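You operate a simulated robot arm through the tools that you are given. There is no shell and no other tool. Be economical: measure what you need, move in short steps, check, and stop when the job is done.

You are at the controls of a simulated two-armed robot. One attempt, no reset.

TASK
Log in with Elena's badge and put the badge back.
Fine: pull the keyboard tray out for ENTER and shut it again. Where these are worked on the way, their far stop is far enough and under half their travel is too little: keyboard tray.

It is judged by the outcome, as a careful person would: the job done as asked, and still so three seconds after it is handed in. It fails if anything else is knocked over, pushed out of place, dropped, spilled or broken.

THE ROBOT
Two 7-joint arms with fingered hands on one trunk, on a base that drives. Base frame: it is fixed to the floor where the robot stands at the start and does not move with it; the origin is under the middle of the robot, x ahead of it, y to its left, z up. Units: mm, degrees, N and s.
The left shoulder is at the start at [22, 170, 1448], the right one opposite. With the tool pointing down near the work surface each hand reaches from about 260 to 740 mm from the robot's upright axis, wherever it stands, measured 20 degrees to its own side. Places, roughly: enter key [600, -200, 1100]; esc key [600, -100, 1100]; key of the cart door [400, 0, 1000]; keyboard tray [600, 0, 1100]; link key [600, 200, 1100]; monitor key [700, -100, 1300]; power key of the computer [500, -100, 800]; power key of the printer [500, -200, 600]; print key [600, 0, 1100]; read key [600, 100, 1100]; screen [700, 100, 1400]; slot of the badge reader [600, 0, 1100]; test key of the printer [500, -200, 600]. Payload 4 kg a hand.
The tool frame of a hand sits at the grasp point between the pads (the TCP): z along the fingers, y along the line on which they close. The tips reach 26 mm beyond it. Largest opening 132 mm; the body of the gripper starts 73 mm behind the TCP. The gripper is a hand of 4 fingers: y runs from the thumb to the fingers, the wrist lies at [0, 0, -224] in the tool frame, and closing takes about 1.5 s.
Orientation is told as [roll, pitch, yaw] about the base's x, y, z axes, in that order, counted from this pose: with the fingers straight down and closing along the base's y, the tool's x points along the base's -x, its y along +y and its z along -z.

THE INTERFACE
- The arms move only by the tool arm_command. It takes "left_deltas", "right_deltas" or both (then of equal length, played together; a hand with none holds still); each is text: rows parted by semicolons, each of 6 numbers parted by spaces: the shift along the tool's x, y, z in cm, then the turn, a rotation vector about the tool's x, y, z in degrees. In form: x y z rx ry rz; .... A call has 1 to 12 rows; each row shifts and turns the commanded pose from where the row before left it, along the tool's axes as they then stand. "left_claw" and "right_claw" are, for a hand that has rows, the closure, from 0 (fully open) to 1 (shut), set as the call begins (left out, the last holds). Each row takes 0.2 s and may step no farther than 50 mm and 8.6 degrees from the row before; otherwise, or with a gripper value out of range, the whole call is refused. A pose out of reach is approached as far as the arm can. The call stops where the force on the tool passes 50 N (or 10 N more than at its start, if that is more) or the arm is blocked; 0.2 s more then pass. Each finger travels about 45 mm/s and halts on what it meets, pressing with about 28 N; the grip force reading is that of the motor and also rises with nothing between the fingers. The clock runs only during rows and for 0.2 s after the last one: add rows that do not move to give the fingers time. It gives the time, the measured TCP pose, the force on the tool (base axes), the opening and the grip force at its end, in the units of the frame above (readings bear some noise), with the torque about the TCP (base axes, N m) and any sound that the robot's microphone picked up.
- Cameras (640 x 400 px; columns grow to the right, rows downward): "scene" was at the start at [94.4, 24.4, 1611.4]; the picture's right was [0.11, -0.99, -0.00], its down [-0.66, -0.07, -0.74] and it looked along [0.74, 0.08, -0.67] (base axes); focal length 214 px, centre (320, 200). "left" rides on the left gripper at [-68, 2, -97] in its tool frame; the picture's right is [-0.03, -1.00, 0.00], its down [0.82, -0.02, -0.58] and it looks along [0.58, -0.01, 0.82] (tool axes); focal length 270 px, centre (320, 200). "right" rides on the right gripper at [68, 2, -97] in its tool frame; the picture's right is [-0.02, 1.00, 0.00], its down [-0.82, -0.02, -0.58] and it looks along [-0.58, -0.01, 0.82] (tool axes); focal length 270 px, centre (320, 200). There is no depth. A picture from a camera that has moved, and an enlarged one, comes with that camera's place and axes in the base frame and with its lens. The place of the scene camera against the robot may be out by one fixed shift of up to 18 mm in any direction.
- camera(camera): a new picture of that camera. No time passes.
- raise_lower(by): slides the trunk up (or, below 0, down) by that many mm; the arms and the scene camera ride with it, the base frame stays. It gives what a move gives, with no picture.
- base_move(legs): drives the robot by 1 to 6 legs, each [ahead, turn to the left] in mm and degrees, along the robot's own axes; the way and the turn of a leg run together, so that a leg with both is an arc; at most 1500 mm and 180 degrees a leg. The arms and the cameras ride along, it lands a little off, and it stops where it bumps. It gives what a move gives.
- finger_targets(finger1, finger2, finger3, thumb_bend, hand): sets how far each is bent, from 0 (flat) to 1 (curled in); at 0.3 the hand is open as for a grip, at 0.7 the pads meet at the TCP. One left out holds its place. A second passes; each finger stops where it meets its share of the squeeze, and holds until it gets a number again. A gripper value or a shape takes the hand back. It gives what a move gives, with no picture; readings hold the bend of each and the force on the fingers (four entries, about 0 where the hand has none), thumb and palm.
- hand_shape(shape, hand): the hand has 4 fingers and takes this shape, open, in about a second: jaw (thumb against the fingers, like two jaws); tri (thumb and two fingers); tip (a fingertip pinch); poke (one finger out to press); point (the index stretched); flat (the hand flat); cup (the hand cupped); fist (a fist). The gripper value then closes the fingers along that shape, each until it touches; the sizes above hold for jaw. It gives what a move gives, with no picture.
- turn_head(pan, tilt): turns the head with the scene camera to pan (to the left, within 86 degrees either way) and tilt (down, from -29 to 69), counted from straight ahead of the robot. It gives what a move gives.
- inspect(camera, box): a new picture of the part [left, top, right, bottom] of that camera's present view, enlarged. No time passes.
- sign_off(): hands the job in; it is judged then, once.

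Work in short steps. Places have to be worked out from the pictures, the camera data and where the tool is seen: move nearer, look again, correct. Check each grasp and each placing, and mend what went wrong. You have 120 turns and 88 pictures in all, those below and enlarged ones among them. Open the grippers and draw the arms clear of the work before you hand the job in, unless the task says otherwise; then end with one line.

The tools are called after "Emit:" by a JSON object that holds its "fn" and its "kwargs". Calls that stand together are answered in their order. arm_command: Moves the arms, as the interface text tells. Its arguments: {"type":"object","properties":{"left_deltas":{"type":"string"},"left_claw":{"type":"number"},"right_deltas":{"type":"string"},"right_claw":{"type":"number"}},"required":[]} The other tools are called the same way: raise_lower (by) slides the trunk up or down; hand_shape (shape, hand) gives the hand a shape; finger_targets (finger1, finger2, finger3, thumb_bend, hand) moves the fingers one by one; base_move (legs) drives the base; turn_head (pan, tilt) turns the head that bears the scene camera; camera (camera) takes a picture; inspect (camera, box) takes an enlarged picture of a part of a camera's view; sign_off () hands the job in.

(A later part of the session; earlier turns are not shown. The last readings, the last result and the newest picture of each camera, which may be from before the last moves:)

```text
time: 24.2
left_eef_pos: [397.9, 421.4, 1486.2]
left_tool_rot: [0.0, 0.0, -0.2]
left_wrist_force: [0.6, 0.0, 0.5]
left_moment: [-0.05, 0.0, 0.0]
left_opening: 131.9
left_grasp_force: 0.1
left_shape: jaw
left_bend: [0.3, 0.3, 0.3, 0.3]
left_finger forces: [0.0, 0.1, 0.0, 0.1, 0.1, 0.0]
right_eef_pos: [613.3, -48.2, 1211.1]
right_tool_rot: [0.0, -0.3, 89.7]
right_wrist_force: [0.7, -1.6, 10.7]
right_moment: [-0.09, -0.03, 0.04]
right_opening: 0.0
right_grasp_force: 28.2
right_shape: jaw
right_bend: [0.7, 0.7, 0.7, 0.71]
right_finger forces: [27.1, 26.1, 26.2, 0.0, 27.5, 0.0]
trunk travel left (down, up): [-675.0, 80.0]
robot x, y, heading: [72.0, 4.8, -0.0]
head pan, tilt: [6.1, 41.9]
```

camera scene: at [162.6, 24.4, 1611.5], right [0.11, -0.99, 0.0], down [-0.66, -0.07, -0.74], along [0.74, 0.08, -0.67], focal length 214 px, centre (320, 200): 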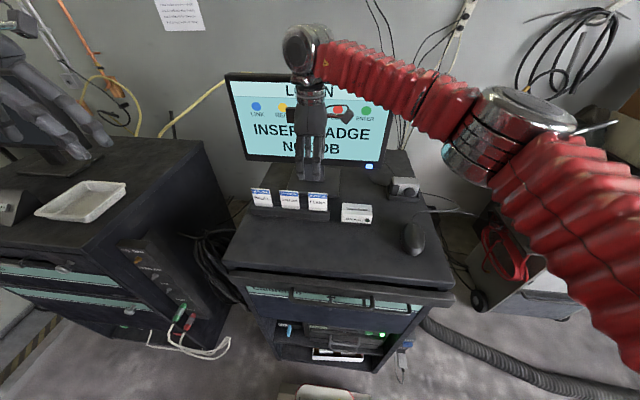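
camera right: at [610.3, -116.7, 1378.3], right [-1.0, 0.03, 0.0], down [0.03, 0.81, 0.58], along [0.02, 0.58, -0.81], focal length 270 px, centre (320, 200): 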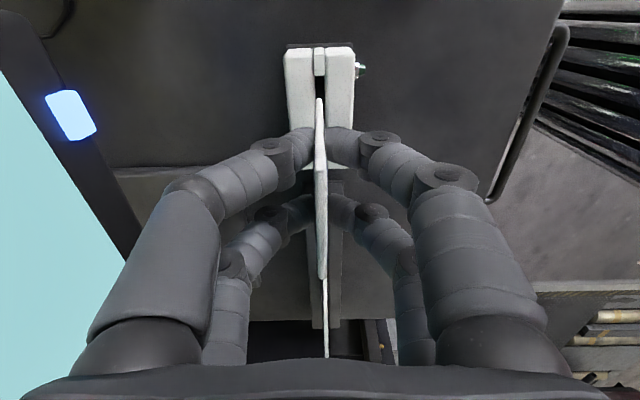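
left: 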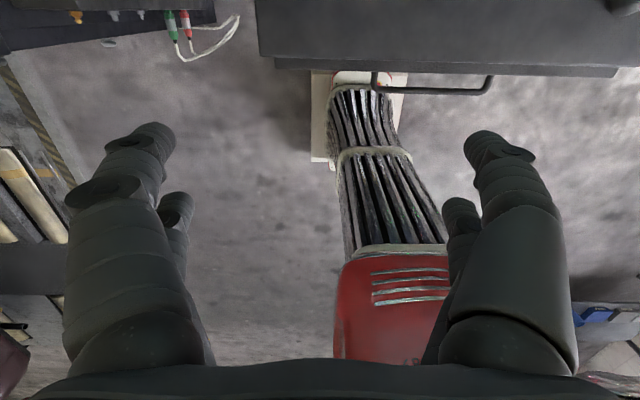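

It bottomed at 10 N. I release and rise straight up.

Emit:
{"fn": "arm_command", "kwargs": {"right_deltas": "0 0 0 0 0 0; 0 0 0 0 0 0; 0 0 0 0 0 0; 0 0 0 0 0 0; 0 0 0 0 0 0; 0 0 0 0 0 0", "right_claw": 0.4}}

Emit:
{"fn": "arm_command", "kwargs": {"right_deltas": "0 0 -1 0 0 0; 0 0 -2 0 0 0; 0 0 -3 0 0 0; 0 0 -3 0 0 0; 0 0 -3 0 0 0; 0 0 0 0 0 0"}}

Emit:
{"fn": "camera", "kwargs": {"camera": "right"}}

Emit:
{"fn": "camera", "kwargs": {"camera": "scene"}}

```text
time: 25.6
left_eef_pos: [397.4, 421.5, 1487.0]
left_tool_rot: [0.1, 0.0, -0.2]
left_wrist_force: [0.0, 0.1, 0.4]
left_moment: [0.01, -0.01, 0.01]
left_opening: 131.9
left_grasp_force: 0.0
left_shape: jaw
left_bend: [0.3, 0.3, 0.3, 0.3]
left_finger forces: [0.0, 0.1, 0.0, 0.0, 0.0, 0.0]
right_eef_pos: [612.7, -49.7, 1208.4]
right_tool_rot: [0.2, -0.2, 89.6]
right_wrist_force: [-0.3, -0.5, 0.3]
right_moment: [0.03, 0.03, -0.02]
right_opening: 78.9
right_grasp_force: 0.0
right_shape: jaw
right_bend: [0.71, 0.71, 0.71, 0.7]
right_finger forces: [0.1, 0.1, 0.1, 0.0, 0.0, 0.0]
trunk travel left (down, up): [-675.0, 80.0]
robot x, y, heading: [70.5, -0.2, -0.1]
head pan, tilt: [6.1, 41.9]
```

```text
time: 27.0
left_eef_pos: [398.9, 421.5, 1485.9]
left_tool_rot: [0.1, 0.0, -0.2]
left_wrist_force: [-0.1, 0.4, 0.2]
left_moment: [0.02, 0.02, 0.01]
left_opening: 132.1
left_grasp_force: 0.1
left_shape: jaw
left_bend: [0.3, 0.3, 0.3, 0.3]
left_finger forces: [0.0, 0.0, 0.0, 0.0, 0.0, 0.0]
right_eef_pos: [613.9, -50.3, 1330.2]
right_tool_rot: [0.1, -0.2, 89.8]
right_wrist_force: [0.2, 0.2, 0.2]
right_moment: [0.0, 0.0, 0.0]
right_opening: 78.7
right_grasp_force: 0.1
right_shape: jaw
right_bend: [0.71, 0.71, 0.71, 0.7]
right_finger forces: [0.0, 0.0, 0.0, 0.1, 0.1, 0.0]
trunk travel left (down, up): [-675.0, 80.0]
robot x, y, heading: [71.5, 2.8, 0.1]
head pan, tilt: [6.1, 41.9]
```

```text
54 pictures are left
camera right: at [610.5, -119.1, 1425.9], right [-1.0, 0.03, 0.0], down [0.03, 0.81, 0.58], along [0.02, 0.58, -0.81], focal length 270 px, centre (320, 200)
```

right: 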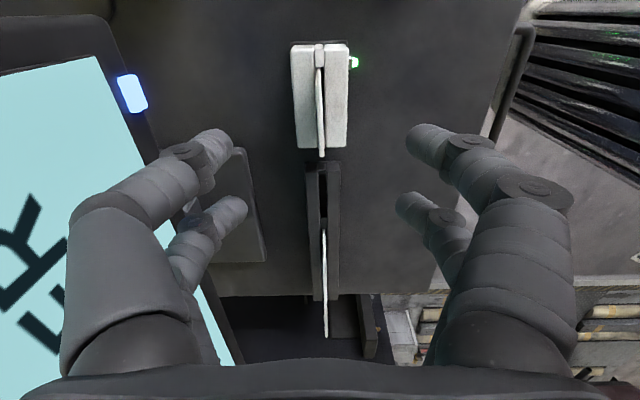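

```text
53 pictures are left
camera scene: at [164.9, 24.3, 1611.3], right [0.11, -0.99, 0.0], down [-0.66, -0.07, -0.74], along [0.74, 0.08, -0.67], focal length 214 px, centre (320, 200)
```

scene: 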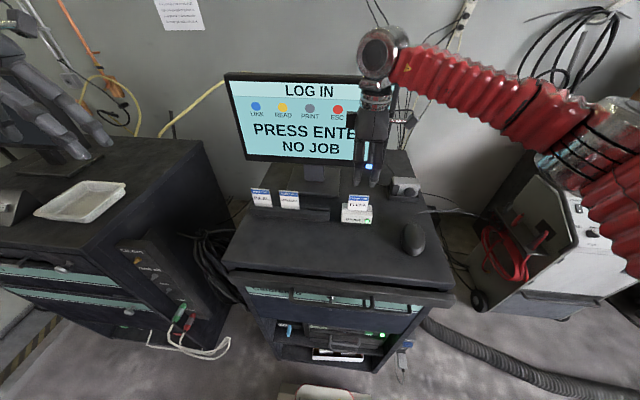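

Card stays in the reader. Now I look at the tray and its handle.

Emit:
{"fn": "inspect", "kwargs": {"camera": "scene", "box": [220, 240, 470, 370]}}

```text
2.56 times, centred on (345, 305) of scene
camera zoom: at [164.9, 24.3, 1611.3], right [0.11, -0.99, 0.0], down [-0.66, -0.07, -0.74], along [0.74, 0.08, -0.67], focal length 549 px, centre (256, -69)
```

zoom: 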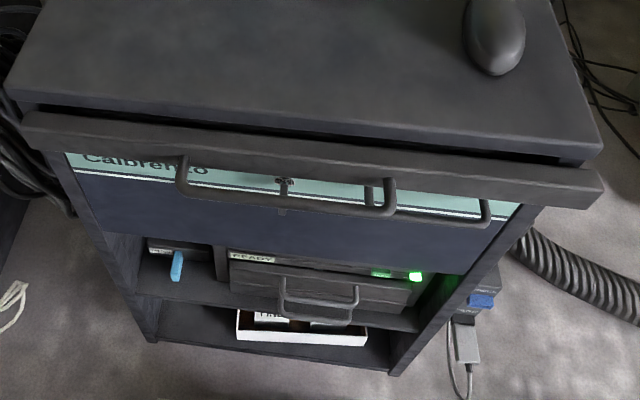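

The tray handle is a bar along y at about x≈378, y≈10, z≈1085. To have room for pulling I need to back up; I first glance sideways for obstacles.

Emit:
{"fn": "turn_head", "kwargs": {"pan": 86, "tilt": 50}}

Emit:
{"fn": "camera", "kwargs": {"camera": "scene"}}

Emit:
{"fn": "camera", "kwargs": {"camera": "left"}}

```text
time: 28.6
left_eef_pos: [398.8, 422.6, 1486.1]
left_tool_rot: [-0.1, 0.0, -0.2]
left_wrist_force: [-0.5, 1.1, 0.1]
left_moment: [-0.01, 0.04, 0.02]
left_opening: 132.0
left_grasp_force: 0.1
left_shape: jaw
left_bend: [0.3, 0.3, 0.3, 0.3]
left_finger forces: [0.0, 0.0, 0.0, 0.0, 0.1, 0.0]
right_eef_pos: [614.4, -50.2, 1328.6]
right_tool_rot: [0.2, -0.2, 89.7]
right_wrist_force: [0.5, 0.4, -0.7]
right_moment: [-0.02, -0.02, 0.03]
right_opening: 78.8
right_grasp_force: 0.1
right_shape: jaw
right_bend: [0.71, 0.71, 0.71, 0.7]
right_finger forces: [0.0, 0.0, 0.0, 0.1, 0.1, 0.0]
trunk travel left (down, up): [-675.0, 80.0]
robot x, y, heading: [69.7, 0.2, 0.2]
head pan, tilt: [85.9, 50.0]
```

```text
51 pictures are left
camera scene: at [87.0, 92.4, 1600.0], right [1.0, -0.07, 0.0], down [-0.06, -0.76, -0.64], along [0.05, 0.64, -0.77], focal length 214 px, centre (320, 200)
```

scene: 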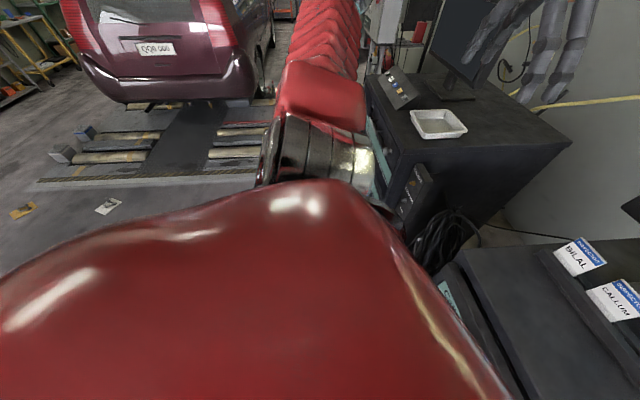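

```text
50 pictures are left
camera left: at [466.3, 423.0, 1583.7], right [0.02, -1.0, 0.0], down [-0.82, -0.02, 0.58], along [-0.58, -0.01, -0.82], focal length 270 px, centre (320, 200)
```

left: 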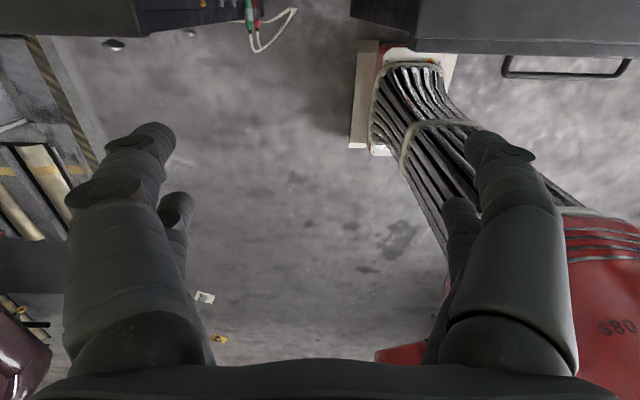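

It is an open workshop floor behind, so I turn the head back and back up 250 mm.

Emit:
{"fn": "base_move", "kwargs": {"legs": [[-250, 0]]}}

Emit:
{"fn": "turn_head", "kwargs": {"pan": 0, "tilt": 45}}

Emit:
{"fn": "camera", "kwargs": {"camera": "right"}}

Emit:
{"fn": "camera", "kwargs": {"camera": "scene"}}

```text
time: 30.4
left_eef_pos: [147.8, 420.7, 1486.0]
left_tool_rot: [0.0, 0.0, -0.2]
left_wrist_force: [-0.6, 0.1, -0.4]
left_moment: [0.02, -0.02, 0.01]
left_opening: 132.2
left_grasp_force: 0.0
left_shape: jaw
left_bend: [0.3, 0.3, 0.3, 0.3]
left_finger forces: [0.1, 0.0, 0.1, 0.1, 0.1, 0.0]
right_eef_pos: [362.0, -50.3, 1330.2]
right_tool_rot: [0.2, 0.0, 89.6]
right_wrist_force: [1.2, 0.2, -0.6]
right_moment: [0.0, -0.01, 0.0]
right_opening: 78.9
right_grasp_force: 0.0
right_shape: jaw
right_bend: [0.71, 0.71, 0.71, 0.7]
right_finger forces: [0.1, 0.1, 0.0, 0.0, 0.0, 0.0]
trunk travel left (down, up): [-675.0, 80.0]
robot x, y, heading: [-180.1, -1.5, -0.0]
head pan, tilt: [85.9, 50.0]
```

```text
time: 32.0
left_eef_pos: [148.3, 421.6, 1486.5]
left_tool_rot: [0.0, 0.0, -0.2]
left_wrist_force: [1.7, -0.1, -0.7]
left_moment: [0.01, -0.02, 0.03]
left_opening: 132.0
left_grasp_force: 0.0
left_shape: jaw
left_bend: [0.3, 0.3, 0.3, 0.3]
left_finger forces: [0.0, 0.0, 0.0, 0.1, 0.0, 0.0]
right_eef_pos: [362.9, -50.4, 1331.3]
right_tool_rot: [0.1, -0.1, 89.6]
right_wrist_force: [0.1, -0.3, 0.1]
right_moment: [0.0, -0.02, -0.02]
right_opening: 78.8
right_grasp_force: 0.0
right_shape: jaw
right_bend: [0.71, 0.71, 0.71, 0.7]
right_finger forces: [0.1, 0.0, 0.0, 0.0, 0.0, 0.0]
trunk travel left (down, up): [-675.0, 80.0]
robot x, y, heading: [-178.8, -0.7, 0.0]
head pan, tilt: [0.0, 45.0]
```

```text
49 pictures are left
camera right: at [359.8, -119.3, 1426.2], right [-1.0, 0.03, 0.0], down [0.03, 0.81, 0.58], along [0.02, 0.58, -0.81], focal length 270 px, centre (320, 200)
```

right: 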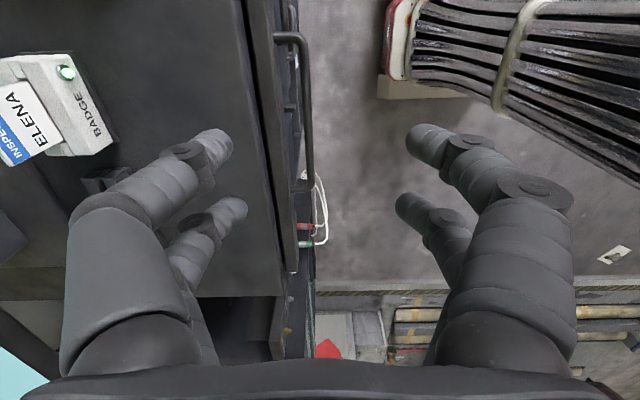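

```text
48 pictures are left
camera scene: at [-87.7, 15.6, 1606.9], right [0.0, -1.0, 0.0], down [-0.71, 0.0, -0.71], along [0.71, 0.0, -0.71], focal length 214 px, centre (320, 200)
```

scene: 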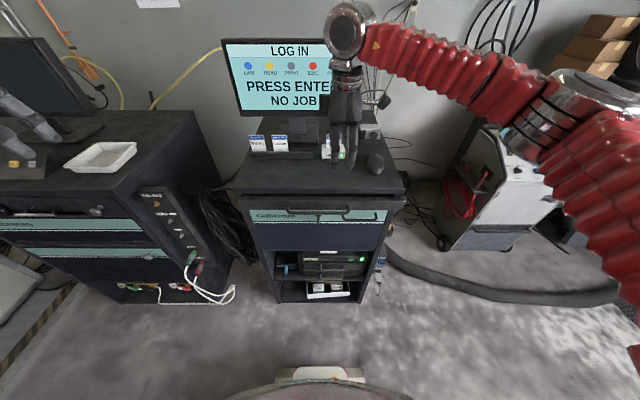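

Handle bar at x≈380, y −92…105. I move above it at z 1230 and narrow the fingers to ~26 mm.

Emit:
{"fn": "arm_command", "kwargs": {"right_deltas": "-2.8 -0.9 0 0 0 0; -2.8 -0.85 0 0 0 0; 0 0 3 0 0 0; 0 0 3.5 0 0 0; 0 0 3.5 0 0 0; 0 0 0 0 0 0; 0 0 0 0 0 0", "right_claw": 0.8}}

Emit:
{"fn": "camera", "kwargs": {"camera": "right"}}

Emit:
{"fn": "inspect", "kwargs": {"camera": "scene", "box": [230, 120, 410, 240]}}

```text
time: 33.6
left_eef_pos: [148.3, 420.5, 1487.4]
left_tool_rot: [0.0, 0.0, -0.2]
left_wrist_force: [0.0, -0.1, 0.2]
left_moment: [-0.04, 0.01, 0.02]
left_opening: 132.0
left_grasp_force: 0.1
left_shape: jaw
left_bend: [0.3, 0.3, 0.3, 0.3]
left_finger forces: [0.1, 0.0, 0.0, 0.0, 0.1, 0.0]
right_eef_pos: [379.8, 6.7, 1231.6]
right_tool_rot: [0.2, -0.1, 89.6]
right_wrist_force: [0.2, 1.2, 0.1]
right_moment: [0.0, -0.01, -0.01]
right_opening: 26.9
right_grasp_force: 0.1
right_shape: jaw
right_bend: [0.73, 0.73, 0.73, 0.7]
right_finger forces: [0.0, 0.0, 0.0, 0.0, 0.0, 0.1]
trunk travel left (down, up): [-675.0, 80.0]
robot x, y, heading: [-179.6, -0.3, 0.1]
head pan, tilt: [0.0, 45.0]
```

```text
47 pictures are left
camera right: at [377.0, -62.5, 1325.9], right [-1.0, 0.03, 0.0], down [0.03, 0.81, 0.58], along [0.02, 0.58, -0.81], focal length 270 px, centre (320, 200)
```

right: 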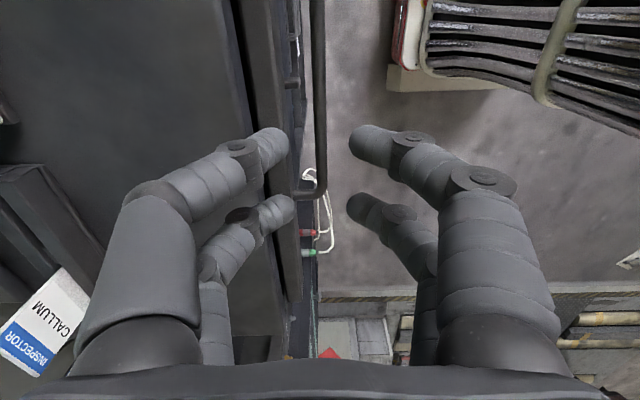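

```text
3.33 times, centred on (320, 180) of scene
camera zoom: at [-87.6, 15.6, 1606.9], right [0.0, -1.0, 0.0], down [-0.71, 0.0, -0.71], along [0.71, 0.0, -0.71], focal length 715 px, centre (320, 267)
```

zoom: 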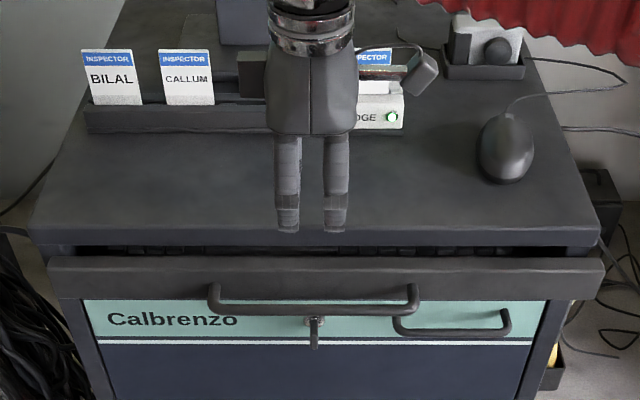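

Straight down, the thumb knuckles would hit the tray front, so I tilt the hand 48° (fingers forward-down) so the thumb goes over and the fingers under the bar.

Emit:
{"fn": "arm_command", "kwargs": {"right_deltas": "0 1.5 0 8 0 0; 0 1.5 0 8 0 0; 0 1.5 0 8 0 0; 0 1 0 8 0 0; 0 1 0 8 0 0; 0 1 0 8 0 0; 0 0 0 0 0 0", "right_claw": 0.72}}

Emit:
{"fn": "camera", "kwargs": {"camera": "right"}}

Emit:
{"fn": "inspect", "kwargs": {"camera": "scene", "box": [230, 120, 410, 240]}}

```text
time: 35.2
left_eef_pos: [147.9, 422.3, 1486.8]
left_tool_rot: [0.0, 0.1, -0.2]
left_wrist_force: [0.2, -0.8, 0.6]
left_moment: [-0.02, -0.02, 0.02]
left_opening: 131.8
left_grasp_force: 0.0
left_shape: jaw
left_bend: [0.3, 0.3, 0.3, 0.3]
left_finger forces: [0.0, 0.0, 0.1, 0.1, 0.1, 0.0]
right_eef_pos: [310.9, 4.6, 1210.6]
right_tool_rot: [-47.9, -0.2, 89.6]
right_wrist_force: [-0.7, 0.1, -0.3]
right_moment: [-0.03, 0.0, 0.01]
right_opening: 36.7
right_grasp_force: 0.1
right_shape: jaw
right_bend: [0.73, 0.73, 0.73, 0.7]
right_finger forces: [0.0, 0.0, 0.0, 0.0, 0.0, 0.0]
trunk travel left (down, up): [-675.0, 80.0]
robot x, y, heading: [-183.0, 3.4, -0.1]
head pan, tilt: [0.0, 45.0]
```

```text
45 pictures are left
camera right: at [236.1, -62.1, 1272.0], right [-0.67, 0.03, -0.74], down [-0.41, 0.82, 0.4], along [0.62, 0.57, -0.53], focal length 270 px, centre (320, 200)
```

right: 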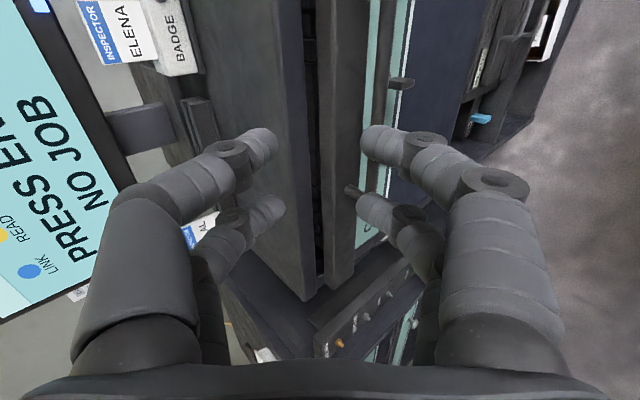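

```text
3.33 times, centred on (320, 180) of scene
camera zoom: at [-87.6, 15.6, 1606.9], right [0.0, -1.0, 0.0], down [-0.71, 0.0, -0.71], along [0.71, 0.0, -0.71], focal length 715 px, centre (320, 267)
```

zoom: 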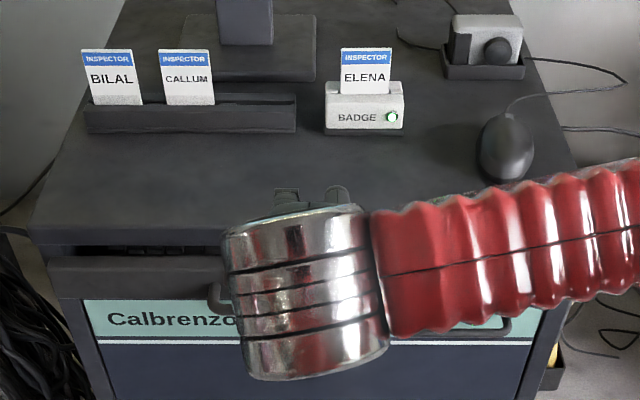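

I align with the bar's approach line first, stopping 30 mm short, then check.

Emit:
{"fn": "arm_command", "kwargs": {"right_deltas": "-0.14 4.35 0 0 0 0; 0 0 3 0 0 0; 0 0 3 0 0 0; 0 0 2.5 0 0 0; 0 0 0 0 0 0", "right_claw": 0.8}}

Emit:
{"fn": "camera", "kwargs": {"camera": "right"}}

Emit:
{"fn": "camera", "kwargs": {"camera": "left"}}

```text
time: 36.4
left_eef_pos: [147.9, 421.3, 1488.7]
left_tool_rot: [-0.1, 0.0, -0.1]
left_wrist_force: [0.3, 0.0, -0.1]
left_moment: [-0.01, -0.01, 0.03]
left_opening: 131.9
left_grasp_force: 0.0
left_shape: jaw
left_bend: [0.3, 0.3, 0.3, 0.3]
left_finger forces: [0.0, 0.0, 0.0, 0.0, 0.0, 0.0]
right_eef_pos: [345.0, 7.4, 1119.4]
right_tool_rot: [-47.8, -0.1, 89.6]
right_wrist_force: [-0.4, -0.3, 0.4]
right_moment: [0.01, -0.05, 0.0]
right_opening: 26.7
right_grasp_force: 0.0
right_shape: jaw
right_bend: [0.73, 0.73, 0.73, 0.7]
right_finger forces: [0.0, 0.0, 0.0, 0.1, 0.0, 0.0]
trunk travel left (down, up): [-675.0, 80.0]
robot x, y, heading: [-182.2, -2.2, 0.2]
head pan, tilt: [0.0, 45.0]
```

```text
43 pictures are left
camera right: at [270.4, -60.1, 1182.5], right [-0.67, 0.03, -0.74], down [-0.41, 0.82, 0.4], along [0.62, 0.57, -0.54], focal length 270 px, centre (320, 200)
```

right: 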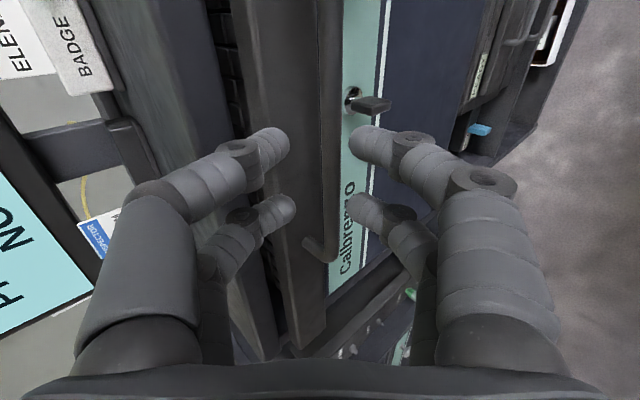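

```text
42 pictures are left
camera left: at [215.9, 422.7, 1584.2], right [0.02, -1.0, 0.0], down [-0.82, -0.02, 0.58], along [-0.58, -0.01, -0.82], focal length 270 px, centre (320, 200)
```

left: 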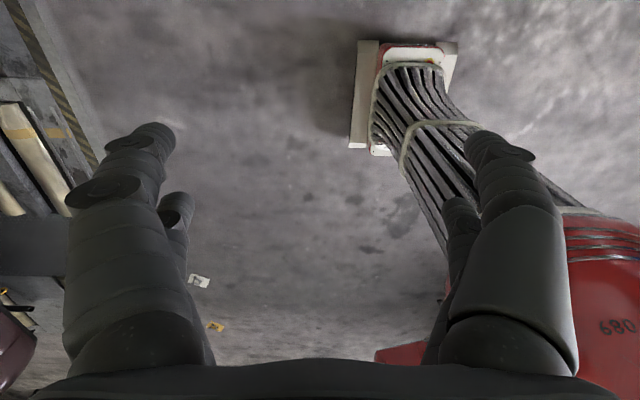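

I see the door key right under the handle's middle, so I'll grip the bar 46 mm further left, away from it. The bar is also ~6 mm towards tool +y; correcting and advancing partway.

Emit:
{"fn": "arm_command", "kwargs": {"right_deltas": "-4.5 0.5 0 0 0 0; 0 0.1 1.2 0 0 0; 0 0 1 0 0 0; 0 0 0 0 0 0"}}

Emit:
{"fn": "camera", "kwargs": {"camera": "right"}}

```text
time: 37.4
left_eef_pos: [148.0, 421.0, 1485.8]
left_tool_rot: [0.0, 0.0, -0.3]
left_wrist_force: [-0.1, 0.3, 0.0]
left_moment: [0.03, -0.05, -0.02]
left_opening: 132.2
left_grasp_force: 0.1
left_shape: jaw
left_bend: [0.3, 0.3, 0.3, 0.3]
left_finger forces: [0.0, 0.0, 0.0, 0.0, 0.1, 0.1]
right_eef_pos: [357.4, 52.3, 1100.4]
right_tool_rot: [-47.8, -0.2, 89.6]
right_wrist_force: [-0.1, -0.9, -0.2]
right_moment: [0.0, -0.02, -0.01]
right_opening: 26.7
right_grasp_force: 0.0
right_shape: jaw
right_bend: [0.73, 0.73, 0.73, 0.7]
right_finger forces: [0.0, 0.0, 0.0, 0.0, 0.0, 0.1]
trunk travel left (down, up): [-675.0, 80.0]
robot x, y, heading: [-177.5, 1.2, -0.0]
head pan, tilt: [0.0, 45.0]
```

```text
41 pictures are left
camera right: at [283.0, -16.2, 1163.4], right [-0.67, 0.03, -0.74], down [-0.41, 0.82, 0.41], along [0.62, 0.57, -0.54], focal length 270 px, centre (320, 200)
```

right: 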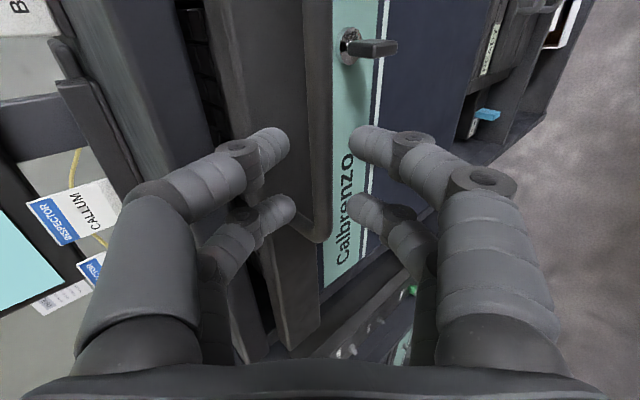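

Bar is now centred between the fingers. I advance 18 mm (10 mm back toward the middle) and close.

Emit:
{"fn": "arm_command", "kwargs": {"right_deltas": "1 0 0.4 0 0 0; 0 0 0.5 0 0 0; 0 0 0.5 0 0 0; 0 0 0.4 0 0 0; 0 0 0 0 0 0"}}

Emit:
{"fn": "camera", "kwargs": {"camera": "right"}}

```text
time: 38.6
left_eef_pos: [147.5, 421.4, 1487.1]
left_tool_rot: [0.0, -0.1, -0.2]
left_wrist_force: [-0.1, 0.0, 0.3]
left_moment: [0.0, -0.02, -0.01]
left_opening: 131.9
left_grasp_force: 0.0
left_shape: jaw
left_bend: [0.3, 0.3, 0.3, 0.3]
left_finger forces: [0.0, 0.0, 0.0, 0.0, 0.0, 0.0]
right_eef_pos: [370.9, 42.4, 1088.3]
right_tool_rot: [-47.8, 0.0, 89.5]
right_wrist_force: [0.5, 0.4, 0.0]
right_moment: [-0.01, 0.01, 0.01]
right_opening: 26.6
right_grasp_force: 0.1
right_shape: jaw
right_bend: [0.73, 0.73, 0.73, 0.7]
right_finger forces: [0.1, 0.0, 0.1, 0.0, 0.0, 0.0]
trunk travel left (down, up): [-675.0, 80.0]
robot x, y, heading: [-176.8, -0.7, -0.1]
head pan, tilt: [0.0, 45.0]
```

```text
40 pictures are left
camera right: at [296.3, -25.4, 1151.2], right [-0.67, 0.03, -0.74], down [-0.41, 0.82, 0.41], along [0.62, 0.57, -0.54], focal length 270 px, centre (320, 200)
```

right: 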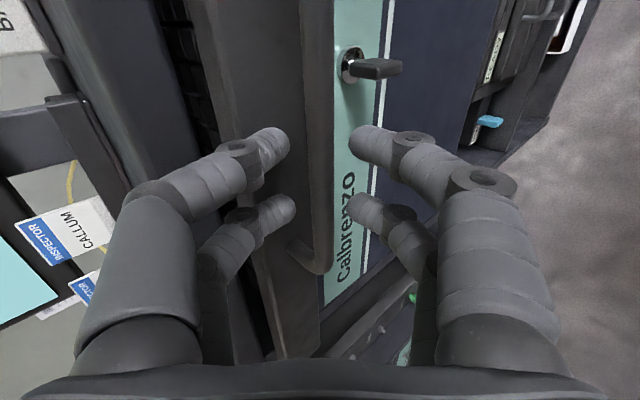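

Bar centred; I close on it.

Emit:
{"fn": "arm_command", "kwargs": {"right_deltas": "0 0 0 0 0 0; 0 0 0 0 0 0; 0 0 0 0 0 0; 0 0 0 0 0 0; 0 0 0 0 0 0", "right_claw": 1}}

Emit:
{"fn": "camera", "kwargs": {"camera": "right"}}

```text
time: 39.8
left_eef_pos: [149.3, 422.4, 1486.7]
left_tool_rot: [0.0, 0.1, -0.3]
left_wrist_force: [-0.1, -0.5, 0.0]
left_moment: [-0.03, 0.0, 0.04]
left_opening: 131.9
left_grasp_force: 0.0
left_shape: jaw
left_bend: [0.3, 0.3, 0.3, 0.3]
left_finger forces: [0.0, 0.0, 0.1, 0.0, 0.0, 0.0]
right_eef_pos: [370.7, 42.6, 1086.2]
right_tool_rot: [-47.6, -0.2, 89.7]
right_wrist_force: [-0.3, 0.5, -14.4]
right_moment: [0.06, -0.04, 0.01]
right_opening: 0.0
right_grasp_force: 27.4
right_shape: jaw
right_bend: [0.7, 0.71, 0.71, 0.73]
right_finger forces: [0.0, 0.0, 0.0, 0.1, 0.0, 0.0]
trunk travel left (down, up): [-675.0, 80.0]
robot x, y, heading: [-181.6, 0.8, 0.1]
head pan, tilt: [0.0, 45.0]
```

```text
39 pictures are left
camera right: at [296.7, -25.8, 1149.6], right [-0.67, 0.03, -0.74], down [-0.41, 0.82, 0.41], along [0.62, 0.57, -0.54], focal length 270 px, centre (320, 200)
```

right: 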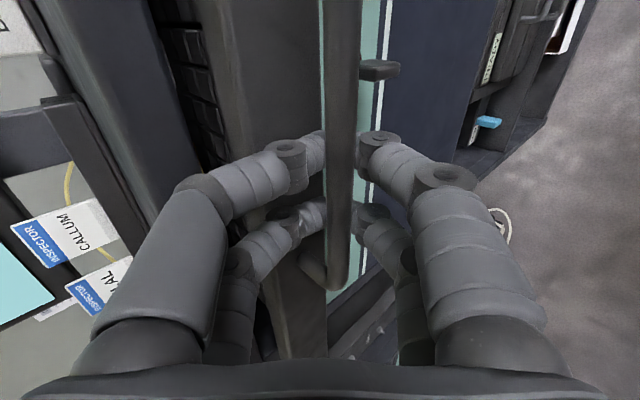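

The fingertips have closed around the bar (caged), and the tray has already crept out a little. I pull straight toward the robot.

Emit:
{"fn": "arm_command", "kwargs": {"right_deltas": "0 0.67 -0.74 0 0 0; 0 0.67 -0.74 0 0 0; 0 1 -1.11 0 0 0; 0 1 -1.11 0 0 0; 0 1 -1.11 0 0 0; 0 1 -1.11 0 0 0; 0 1 -1.11 0 0 0; 0 1 -1.11 0 0 0; 0 1 -1.11 0 0 0; 0 1 -1.11 0 0 0; 0 0 0 0 0 0"}}

Emit:
{"fn": "camera", "kwargs": {"camera": "right"}}

Emit:
{"fn": "camera", "kwargs": {"camera": "scene"}}

```text
time: 42.2
left_eef_pos: [149.2, 421.4, 1486.2]
left_tool_rot: [0.0, 0.0, -0.3]
left_wrist_force: [-0.6, 0.4, 0.2]
left_moment: [0.02, 0.03, 0.0]
left_opening: 132.0
left_grasp_force: 0.0
left_shape: jaw
left_bend: [0.3, 0.3, 0.3, 0.3]
left_finger forces: [0.1, 0.1, 0.1, 0.0, 0.1, 0.0]
right_eef_pos: [232.3, 42.3, 1087.7]
right_tool_rot: [-47.7, -0.2, 89.7]
right_wrist_force: [-0.3, -2.8, -22.9]
right_moment: [0.04, -0.07, 0.05]
right_opening: 0.0
right_grasp_force: 28.2
right_shape: jaw
right_bend: [0.69, 0.7, 0.71, 0.73]
right_finger forces: [0.0, 0.0, 0.1, 0.0, 0.0, 0.0]
trunk travel left (down, up): [-675.0, 80.0]
robot x, y, heading: [-181.5, -2.3, -0.0]
head pan, tilt: [0.0, 45.0]
```

```text
38 pictures are left
camera right: at [157.8, -25.1, 1150.4], right [-0.67, 0.03, -0.74], down [-0.41, 0.82, 0.41], along [0.62, 0.57, -0.54], focal length 270 px, centre (320, 200)
```

right: 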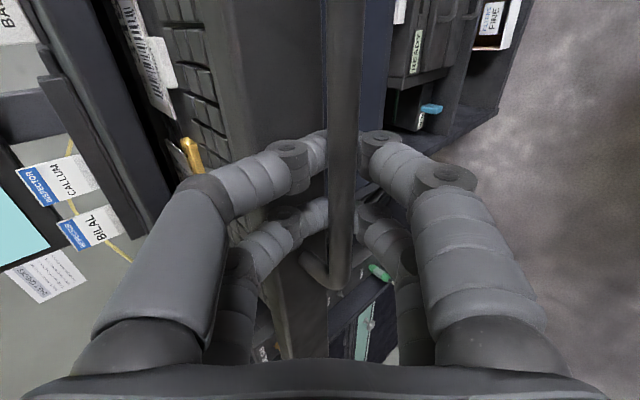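

```text
37 pictures are left
camera scene: at [-86.0, 15.2, 1606.7], right [0.0, -1.0, 0.0], down [-0.71, 0.0, -0.71], along [0.71, 0.0, -0.71], focal length 214 px, centre (320, 200)
```

scene: 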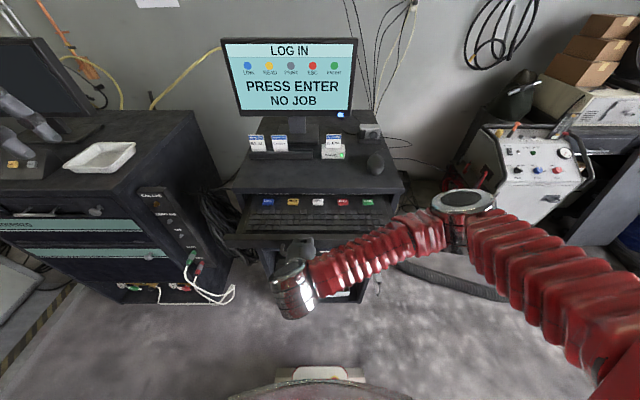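

The tray slides out and shows the coloured keys. I pull on toward the far stop.

Emit:
{"fn": "arm_command", "kwargs": {"right_deltas": "0 1 -1.11 0 0 0; 0 1 -1.11 0 0 0; 0 1 -1.11 0 0 0; 0 1 -1.11 0 0 0; 0 1 -1.11 0 0 0; 0 1 -1.11 0 0 0; 0 0 0 0 0 0"}}

Emit:
{"fn": "camera", "kwargs": {"camera": "scene"}}

```text
time: 43.8
left_eef_pos: [149.0, 420.9, 1487.0]
left_tool_rot: [-0.1, 0.1, -0.2]
left_wrist_force: [-1.1, -0.1, 0.3]
left_moment: [-0.02, -0.04, 0.0]
left_opening: 132.1
left_grasp_force: 0.1
left_shape: jaw
left_bend: [0.3, 0.3, 0.3, 0.3]
left_finger forces: [0.1, 0.0, 0.0, 0.1, 0.0, 0.1]
right_eef_pos: [142.4, 45.2, 1087.7]
right_tool_rot: [-47.7, -0.2, 89.7]
right_wrist_force: [-1.0, -3.0, -29.5]
right_moment: [0.02, -0.09, 0.06]
right_opening: 0.0
right_grasp_force: 28.0
right_shape: jaw
right_bend: [0.69, 0.7, 0.71, 0.73]
right_finger forces: [32.7, 0.2, 0.0, 0.0, 0.0, 0.0]
trunk travel left (down, up): [-675.0, 80.0]
robot x, y, heading: [-180.6, -1.9, 0.2]
head pan, tilt: [0.0, 45.0]
```

```text
36 pictures are left
camera scene: at [-85.9, 15.1, 1606.7], right [0.0, -1.0, 0.0], down [-0.71, 0.0, -0.71], along [0.71, 0.0, -0.71], focal length 214 px, centre (320, 200)
```

scene: 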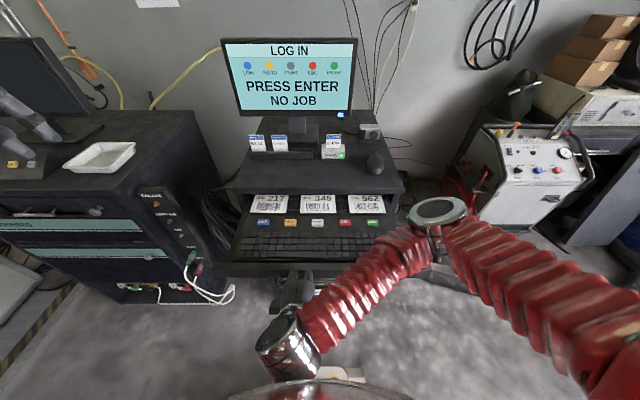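

228 mm out and more. I ease the hand down 2 mm (vertical bind) and try another 60 mm for the stop.

Emit:
{"fn": "arm_command", "kwargs": {"right_deltas": "0 0.15 0.13 0 0 0; 0 1 -1.11 0 0 0; 0 1 -1.11 0 0 0; 0 1 -1.11 0 0 0; 0 1 -1.11 0 0 0; 0 0 0 0 0 0"}}

Emit:
{"fn": "camera", "kwargs": {"camera": "scene"}}

```text
time: 44.8
left_eef_pos: [149.5, 423.6, 1485.9]
left_tool_rot: [-0.1, 0.1, -0.2]
left_wrist_force: [-0.7, -0.2, -0.2]
left_moment: [0.01, -0.01, -0.04]
left_opening: 132.2
left_grasp_force: 0.0
left_shape: jaw
left_bend: [0.3, 0.3, 0.3, 0.3]
left_finger forces: [0.0, 0.0, 0.1, 0.0, 0.1, 0.0]
right_eef_pos: [133.2, 40.0, 1090.2]
right_tool_rot: [-48.8, -0.9, 86.1]
right_wrist_force: [1.6, 18.7, -37.6]
right_moment: [0.45, -0.23, 0.04]
right_opening: 0.0
right_grasp_force: 27.8
right_shape: jaw
right_bend: [0.68, 0.69, 0.71, 0.73]
right_finger forces: [35.8, 37.1, 0.0, 0.1, 0.0, 0.0]
trunk travel left (down, up): [-675.0, 80.0]
robot x, y, heading: [-180.6, -1.4, -0.1]
head pan, tilt: [0.0, 45.0]
stopped in row 4 (right hand): the force on the tool passed its limit at 53 N (the readings are from after the stop); the commanded pose is now the measured one
```

```text
35 pictures are left
camera scene: at [-86.1, 17.6, 1606.7], right [0.0, -1.0, 0.0], down [-0.71, 0.0, -0.71], along [0.71, 0.0, -0.71], focal length 214 px, centre (320, 200)
```

scene: 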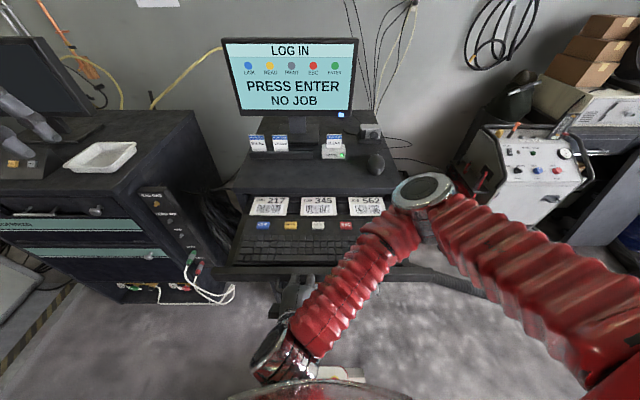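

The force limit was met with the tray at its far stop. I open the fingers and see them free of the bar.

Emit:
{"fn": "arm_command", "kwargs": {"right_deltas": "0 -0.2 0.2 0 0 0; 0 0 0 0 0 0; 0 0 0 0 0 0; 0 0 0 0 0 0; 0 0 0 0 0 0; 0 0 0 0 0 0", "right_claw": 0.7}}

Emit:
{"fn": "camera", "kwargs": {"camera": "right"}}

```text
time: 46.1
left_eef_pos: [148.2, 421.9, 1486.8]
left_tool_rot: [0.0, 0.0, -0.3]
left_wrist_force: [0.6, -0.7, 0.5]
left_moment: [0.02, 0.0, 0.02]
left_opening: 131.8
left_grasp_force: 0.0
left_shape: jaw
left_bend: [0.3, 0.3, 0.3, 0.3]
left_finger forces: [0.0, 0.0, 0.1, 0.0, 0.1, 0.1]
right_eef_pos: [134.8, 37.7, 1092.9]
right_tool_rot: [-49.3, -1.0, 86.1]
right_wrist_force: [0.2, 0.1, 0.5]
right_moment: [0.0, 0.03, -0.01]
right_opening: 39.4
right_grasp_force: 0.0
right_shape: jaw
right_bend: [0.74, 0.74, 0.74, 0.7]
right_finger forces: [0.0, 0.0, 0.0, 0.0, 0.1, 0.0]
trunk travel left (down, up): [-675.0, 80.0]
robot x, y, heading: [-181.8, 5.1, -0.1]
head pan, tilt: [0.0, 45.0]
```

```text
34 pictures are left
camera right: at [53.6, -25.8, 1153.0], right [-0.65, 0.08, -0.76], down [-0.37, 0.84, 0.4], along [0.67, 0.54, -0.51], focal length 270 px, centre (320, 200)
```

right: 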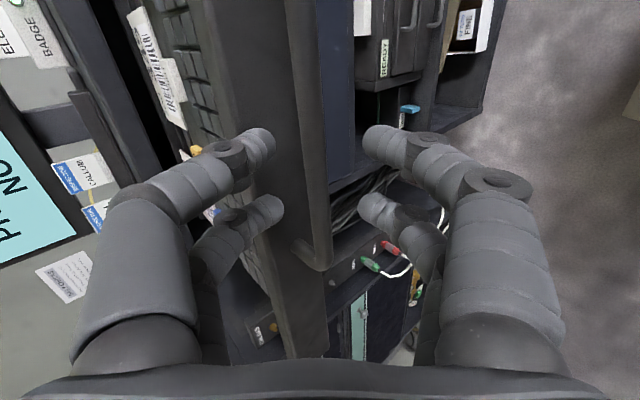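

Fingers are free of the bar. I withdraw along the hand axis, rise, and turn the fingers straight down again.

Emit:
{"fn": "arm_command", "kwargs": {"right_deltas": "0 0 -1.5 0 0 0; 0 0 -2 0 0 0; 0 -0.5 -2.2 0 0 0; 0 -2.28 -1.95 0 0 0; 0 -2.28 -1.95 0 0 0; 0 -2.28 -1.95 0 0 0; 0 -2.28 -1.95 0 0 0; 0 -2.28 -1.95 0 0 0; 0 0 0 0 0 0"}}

Emit:
{"fn": "arm_command", "kwargs": {"right_deltas": "3 -1 0 -8 0 0; 3 -1 0 -8 0 0; 3 -2 0 -8 0 0; 3 -2 0 -8 0 0; 3 -2 0 -8 0 0; 3 -3 0 -8 0 0; 0 -3 0 0 0 0; 0 -3 0 0 0 0; 0 0 0 0 0 0"}}

Emit:
{"fn": "hand_shape", "kwargs": {"hand": "right", "shape": "poke"}}

Emit:
{"fn": "camera", "kwargs": {"camera": "right"}}

Emit:
{"fn": "camera", "kwargs": {"camera": "scene"}}

```text
time: 48.4
left_eef_pos: [148.0, 420.7, 1487.9]
left_tool_rot: [0.1, 0.1, -0.1]
left_wrist_force: [0.7, 0.3, 1.1]
left_moment: [-0.02, 0.01, -0.02]
left_opening: 131.9
left_grasp_force: 0.1
left_shape: jaw
left_bend: [0.3, 0.3, 0.3, 0.3]
left_finger forces: [0.0, 0.1, 0.0, 0.1, 0.1, 0.0]
right_eef_pos: [135.8, 20.9, 1266.6]
right_tool_rot: [-52.3, 2.9, 77.4]
right_wrist_force: [0.0, -0.4, -0.2]
right_moment: [0.01, -0.03, 0.01]
right_opening: 39.5
right_grasp_force: 0.0
right_shape: jaw
right_bend: [0.74, 0.73, 0.73, 0.7]
right_finger forces: [0.0, 0.1, 0.0, 0.0, 0.1, 0.1]
trunk travel left (down, up): [-675.0, 80.0]
robot x, y, heading: [-179.8, 0.2, -0.1]
head pan, tilt: [0.0, 45.0]
stopped in row 9 (right hand): the arm was blocked; the commanded pose is now the measured one
```

```text
time: 50.4
left_eef_pos: [147.2, 421.7, 1486.9]
left_tool_rot: [0.1, 0.0, -0.3]
left_wrist_force: [0.3, -0.6, 0.5]
left_moment: [0.0, 0.0, 0.01]
left_opening: 132.0
left_grasp_force: 0.0
left_shape: jaw
left_bend: [0.3, 0.3, 0.3, 0.3]
left_finger forces: [0.0, 0.0, 0.0, 0.0, 0.0, 0.0]
right_eef_pos: [247.8, -184.9, 1328.5]
right_tool_rot: [-4.3, 2.9, 77.6]
right_wrist_force: [0.5, 0.1, 0.0]
right_moment: [0.03, -0.04, 0.0]
right_opening: 39.7
right_grasp_force: 0.0
right_shape: jaw
right_bend: [0.74, 0.73, 0.73, 0.7]
right_finger forces: [0.0, 0.1, 0.0, 0.1, 0.1, 0.0]
trunk travel left (down, up): [-675.0, 80.0]
robot x, y, heading: [-178.8, 0.3, -0.1]
head pan, tilt: [0.0, 45.0]
```

```text
time: 51.2
left_eef_pos: [148.2, 422.4, 1488.2]
left_tool_rot: [0.0, 0.0, -0.2]
left_wrist_force: [-0.8, 0.8, 0.4]
left_moment: [0.0, 0.0, -0.01]
left_opening: 131.5
left_grasp_force: 0.0
left_shape: jaw
left_bend: [0.3, 0.3, 0.3, 0.3]
left_finger forces: [0.0, 0.1, 0.0, 0.0, 0.0, 0.0]
right_eef_pos: [249.1, -184.8, 1329.7]
right_tool_rot: [-4.2, 2.9, 77.6]
right_wrist_force: [0.4, -0.5, -0.3]
right_moment: [-0.04, 0.0, -0.02]
right_opening: 0.1
right_grasp_force: 0.0
right_shape: poke
right_bend: [1.0, 1.0, 1.0, 0.34]
right_finger forces: [0.0, 0.0, 0.0, 0.1, 0.1, 0.0]
trunk travel left (down, up): [-675.0, 80.0]
robot x, y, heading: [-181.0, 1.8, 0.1]
head pan, tilt: [0.0, 45.0]
```

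```text
33 pictures are left
camera right: at [223.9, -245.0, 1428.2], right [-0.97, 0.23, -0.08], down [0.16, 0.83, 0.54], along [0.19, 0.51, -0.84], focal length 270 px, centre (320, 200)
```

right: 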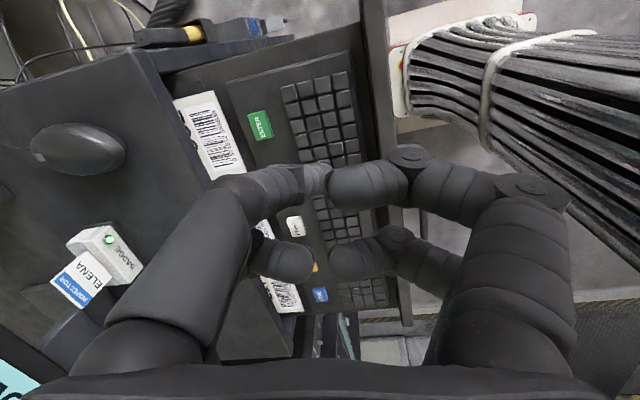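

```text
32 pictures are left
camera scene: at [-87.8, 15.3, 1606.9], right [0.0, -1.0, 0.0], down [-0.71, 0.0, -0.71], along [0.71, 0.0, -0.71], focal length 214 px, centre (320, 200)
```

scene: 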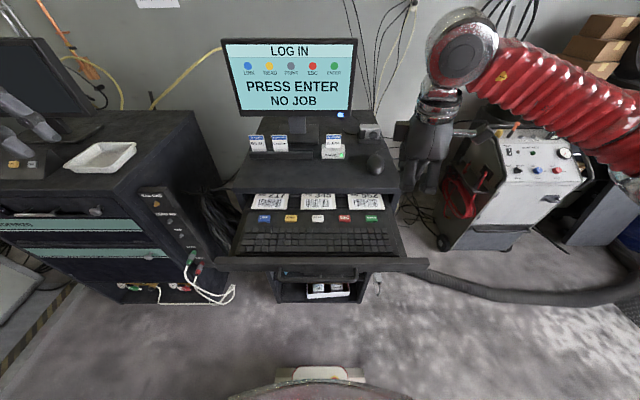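

The tray is fully out; ENTER is the green key. I check how the poke shape looks.

Emit:
{"fn": "inspect", "kwargs": {"camera": "scene", "box": [340, 90, 480, 240]}}

Emit:
{"fn": "inspect", "kwargs": {"camera": "right", "box": [160, 80, 420, 300]}}

```text
2.67 times, centred on (410, 165) of scene
camera zoom: at [-87.8, 15.3, 1606.9], right [0.0, -1.0, 0.0], down [-0.71, 0.0, -0.71], along [0.71, 0.0, -0.71], focal length 572 px, centre (80, 293)
```

zoom: 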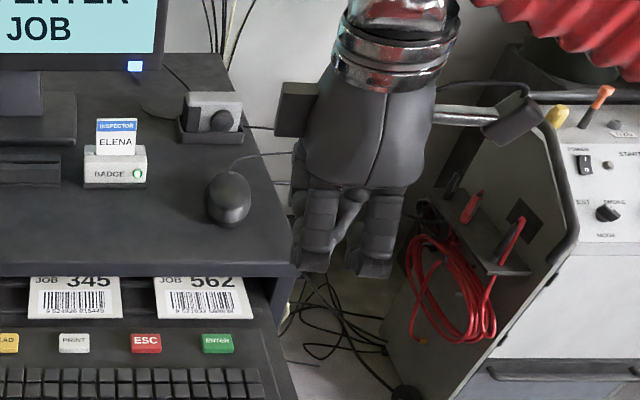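

```text
1.82 times, centred on (290, 190) of right
camera zoom: at [223.9, -245.0, 1428.2], right [-0.97, 0.23, -0.08], down [0.16, 0.83, 0.54], along [0.19, 0.51, -0.84], focal length 491 px, centre (374, 218)
```

zoom: 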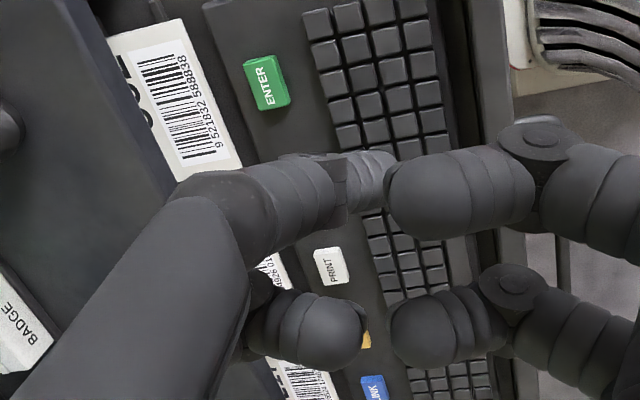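

The poke digit isn't clearly protruding, so I'll use the closed jaw fingertips (keys are ~80 mm apart). ENTER is at about (351, -163). I re-square the hand and move above it.

Emit:
{"fn": "hand_shape", "kwargs": {"hand": "right", "shape": "jaw"}}

Emit:
{"fn": "arm_command", "kwargs": {"right_deltas": "0 0 0 -4.2 0 0; 0 0 0 0 -2.9 0; 0 0 0 0 0 -6.2; 0 0 0 0 0 -6.2; 0 -3 2 0 0 0; 0 -3.5 2 0 0 0; 0 -3.5 2 0 0 0; 0 0 3 0 0 0; 0 0 3 0 0 0; 0 0 0 0 0 0; 0 0 0 0 0 0", "right_claw": 1}}

Emit:
{"fn": "camera", "kwargs": {"camera": "right"}}

Emit:
{"fn": "inspect", "kwargs": {"camera": "scene", "box": [320, 150, 440, 250]}}

```text
time: 52.1
left_eef_pos: [148.0, 420.9, 1487.2]
left_tool_rot: [0.0, 0.1, -0.1]
left_wrist_force: [-1.3, 0.4, 0.2]
left_moment: [0.01, -0.02, 0.02]
left_opening: 132.0
left_grasp_force: 0.1
left_shape: jaw
left_bend: [0.3, 0.3, 0.3, 0.3]
left_finger forces: [0.0, 0.0, 0.0, 0.1, 0.0, 0.0]
right_eef_pos: [247.6, -184.7, 1329.0]
right_tool_rot: [-4.3, 2.9, 77.6]
right_wrist_force: [0.3, -0.6, 0.0]
right_moment: [-0.01, 0.03, 0.03]
right_opening: 131.7
right_grasp_force: 0.0
right_shape: jaw
right_bend: [0.3, 0.3, 0.3, 0.3]
right_finger forces: [0.0, 0.1, 0.0, 0.1, 0.0, 0.0]
trunk travel left (down, up): [-675.0, 80.0]
robot x, y, heading: [-182.6, -2.9, 0.1]
head pan, tilt: [0.0, 45.0]
```

```text
time: 54.5
left_eef_pos: [146.6, 421.7, 1488.5]
left_tool_rot: [-0.1, 0.0, -0.2]
left_wrist_force: [-0.1, -0.3, -0.1]
left_moment: [-0.01, 0.0, -0.02]
left_opening: 131.7
left_grasp_force: 0.1
left_shape: jaw
left_bend: [0.3, 0.3, 0.3, 0.3]
left_finger forces: [0.0, 0.0, 0.0, 0.0, 0.0, 0.0]
right_eef_pos: [347.8, -185.2, 1210.4]
right_tool_rot: [0.0, 0.0, 90.0]
right_wrist_force: [0.6, -0.8, 0.2]
right_moment: [-0.01, -0.01, -0.02]
right_opening: 0.1
right_grasp_force: 28.0
right_shape: jaw
right_bend: [0.62, 0.63, 0.63, 0.7]
right_finger forces: [0.0, 0.0, 0.0, 0.0, 0.0, 0.1]
trunk travel left (down, up): [-675.0, 80.0]
robot x, y, heading: [-179.7, -0.4, -0.0]
head pan, tilt: [0.0, 45.0]
```

```text
29 pictures are left
camera right: at [344.3, -253.6, 1305.3], right [-1.0, 0.03, 0.0], down [0.02, 0.82, 0.58], along [0.01, 0.58, -0.82], focal length 270 px, centre (320, 200)
```

right: 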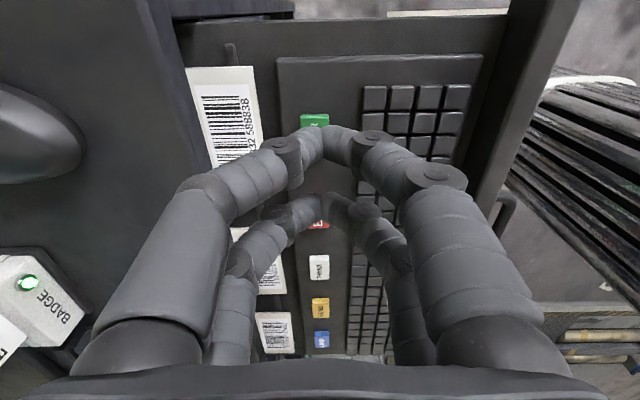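

```text
4.00 times, centred on (380, 200) of scene
camera zoom: at [-88.0, 15.3, 1606.9], right [0.0, -1.0, 0.0], down [-0.71, 0.0, -0.71], along [0.71, 0.0, -0.71], focal length 858 px, centre (80, 200)
```

zoom: 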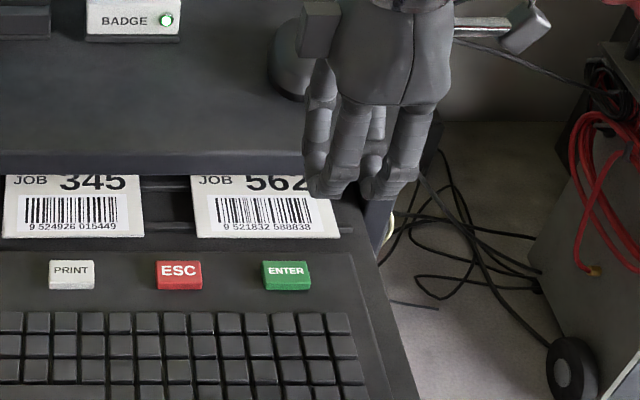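

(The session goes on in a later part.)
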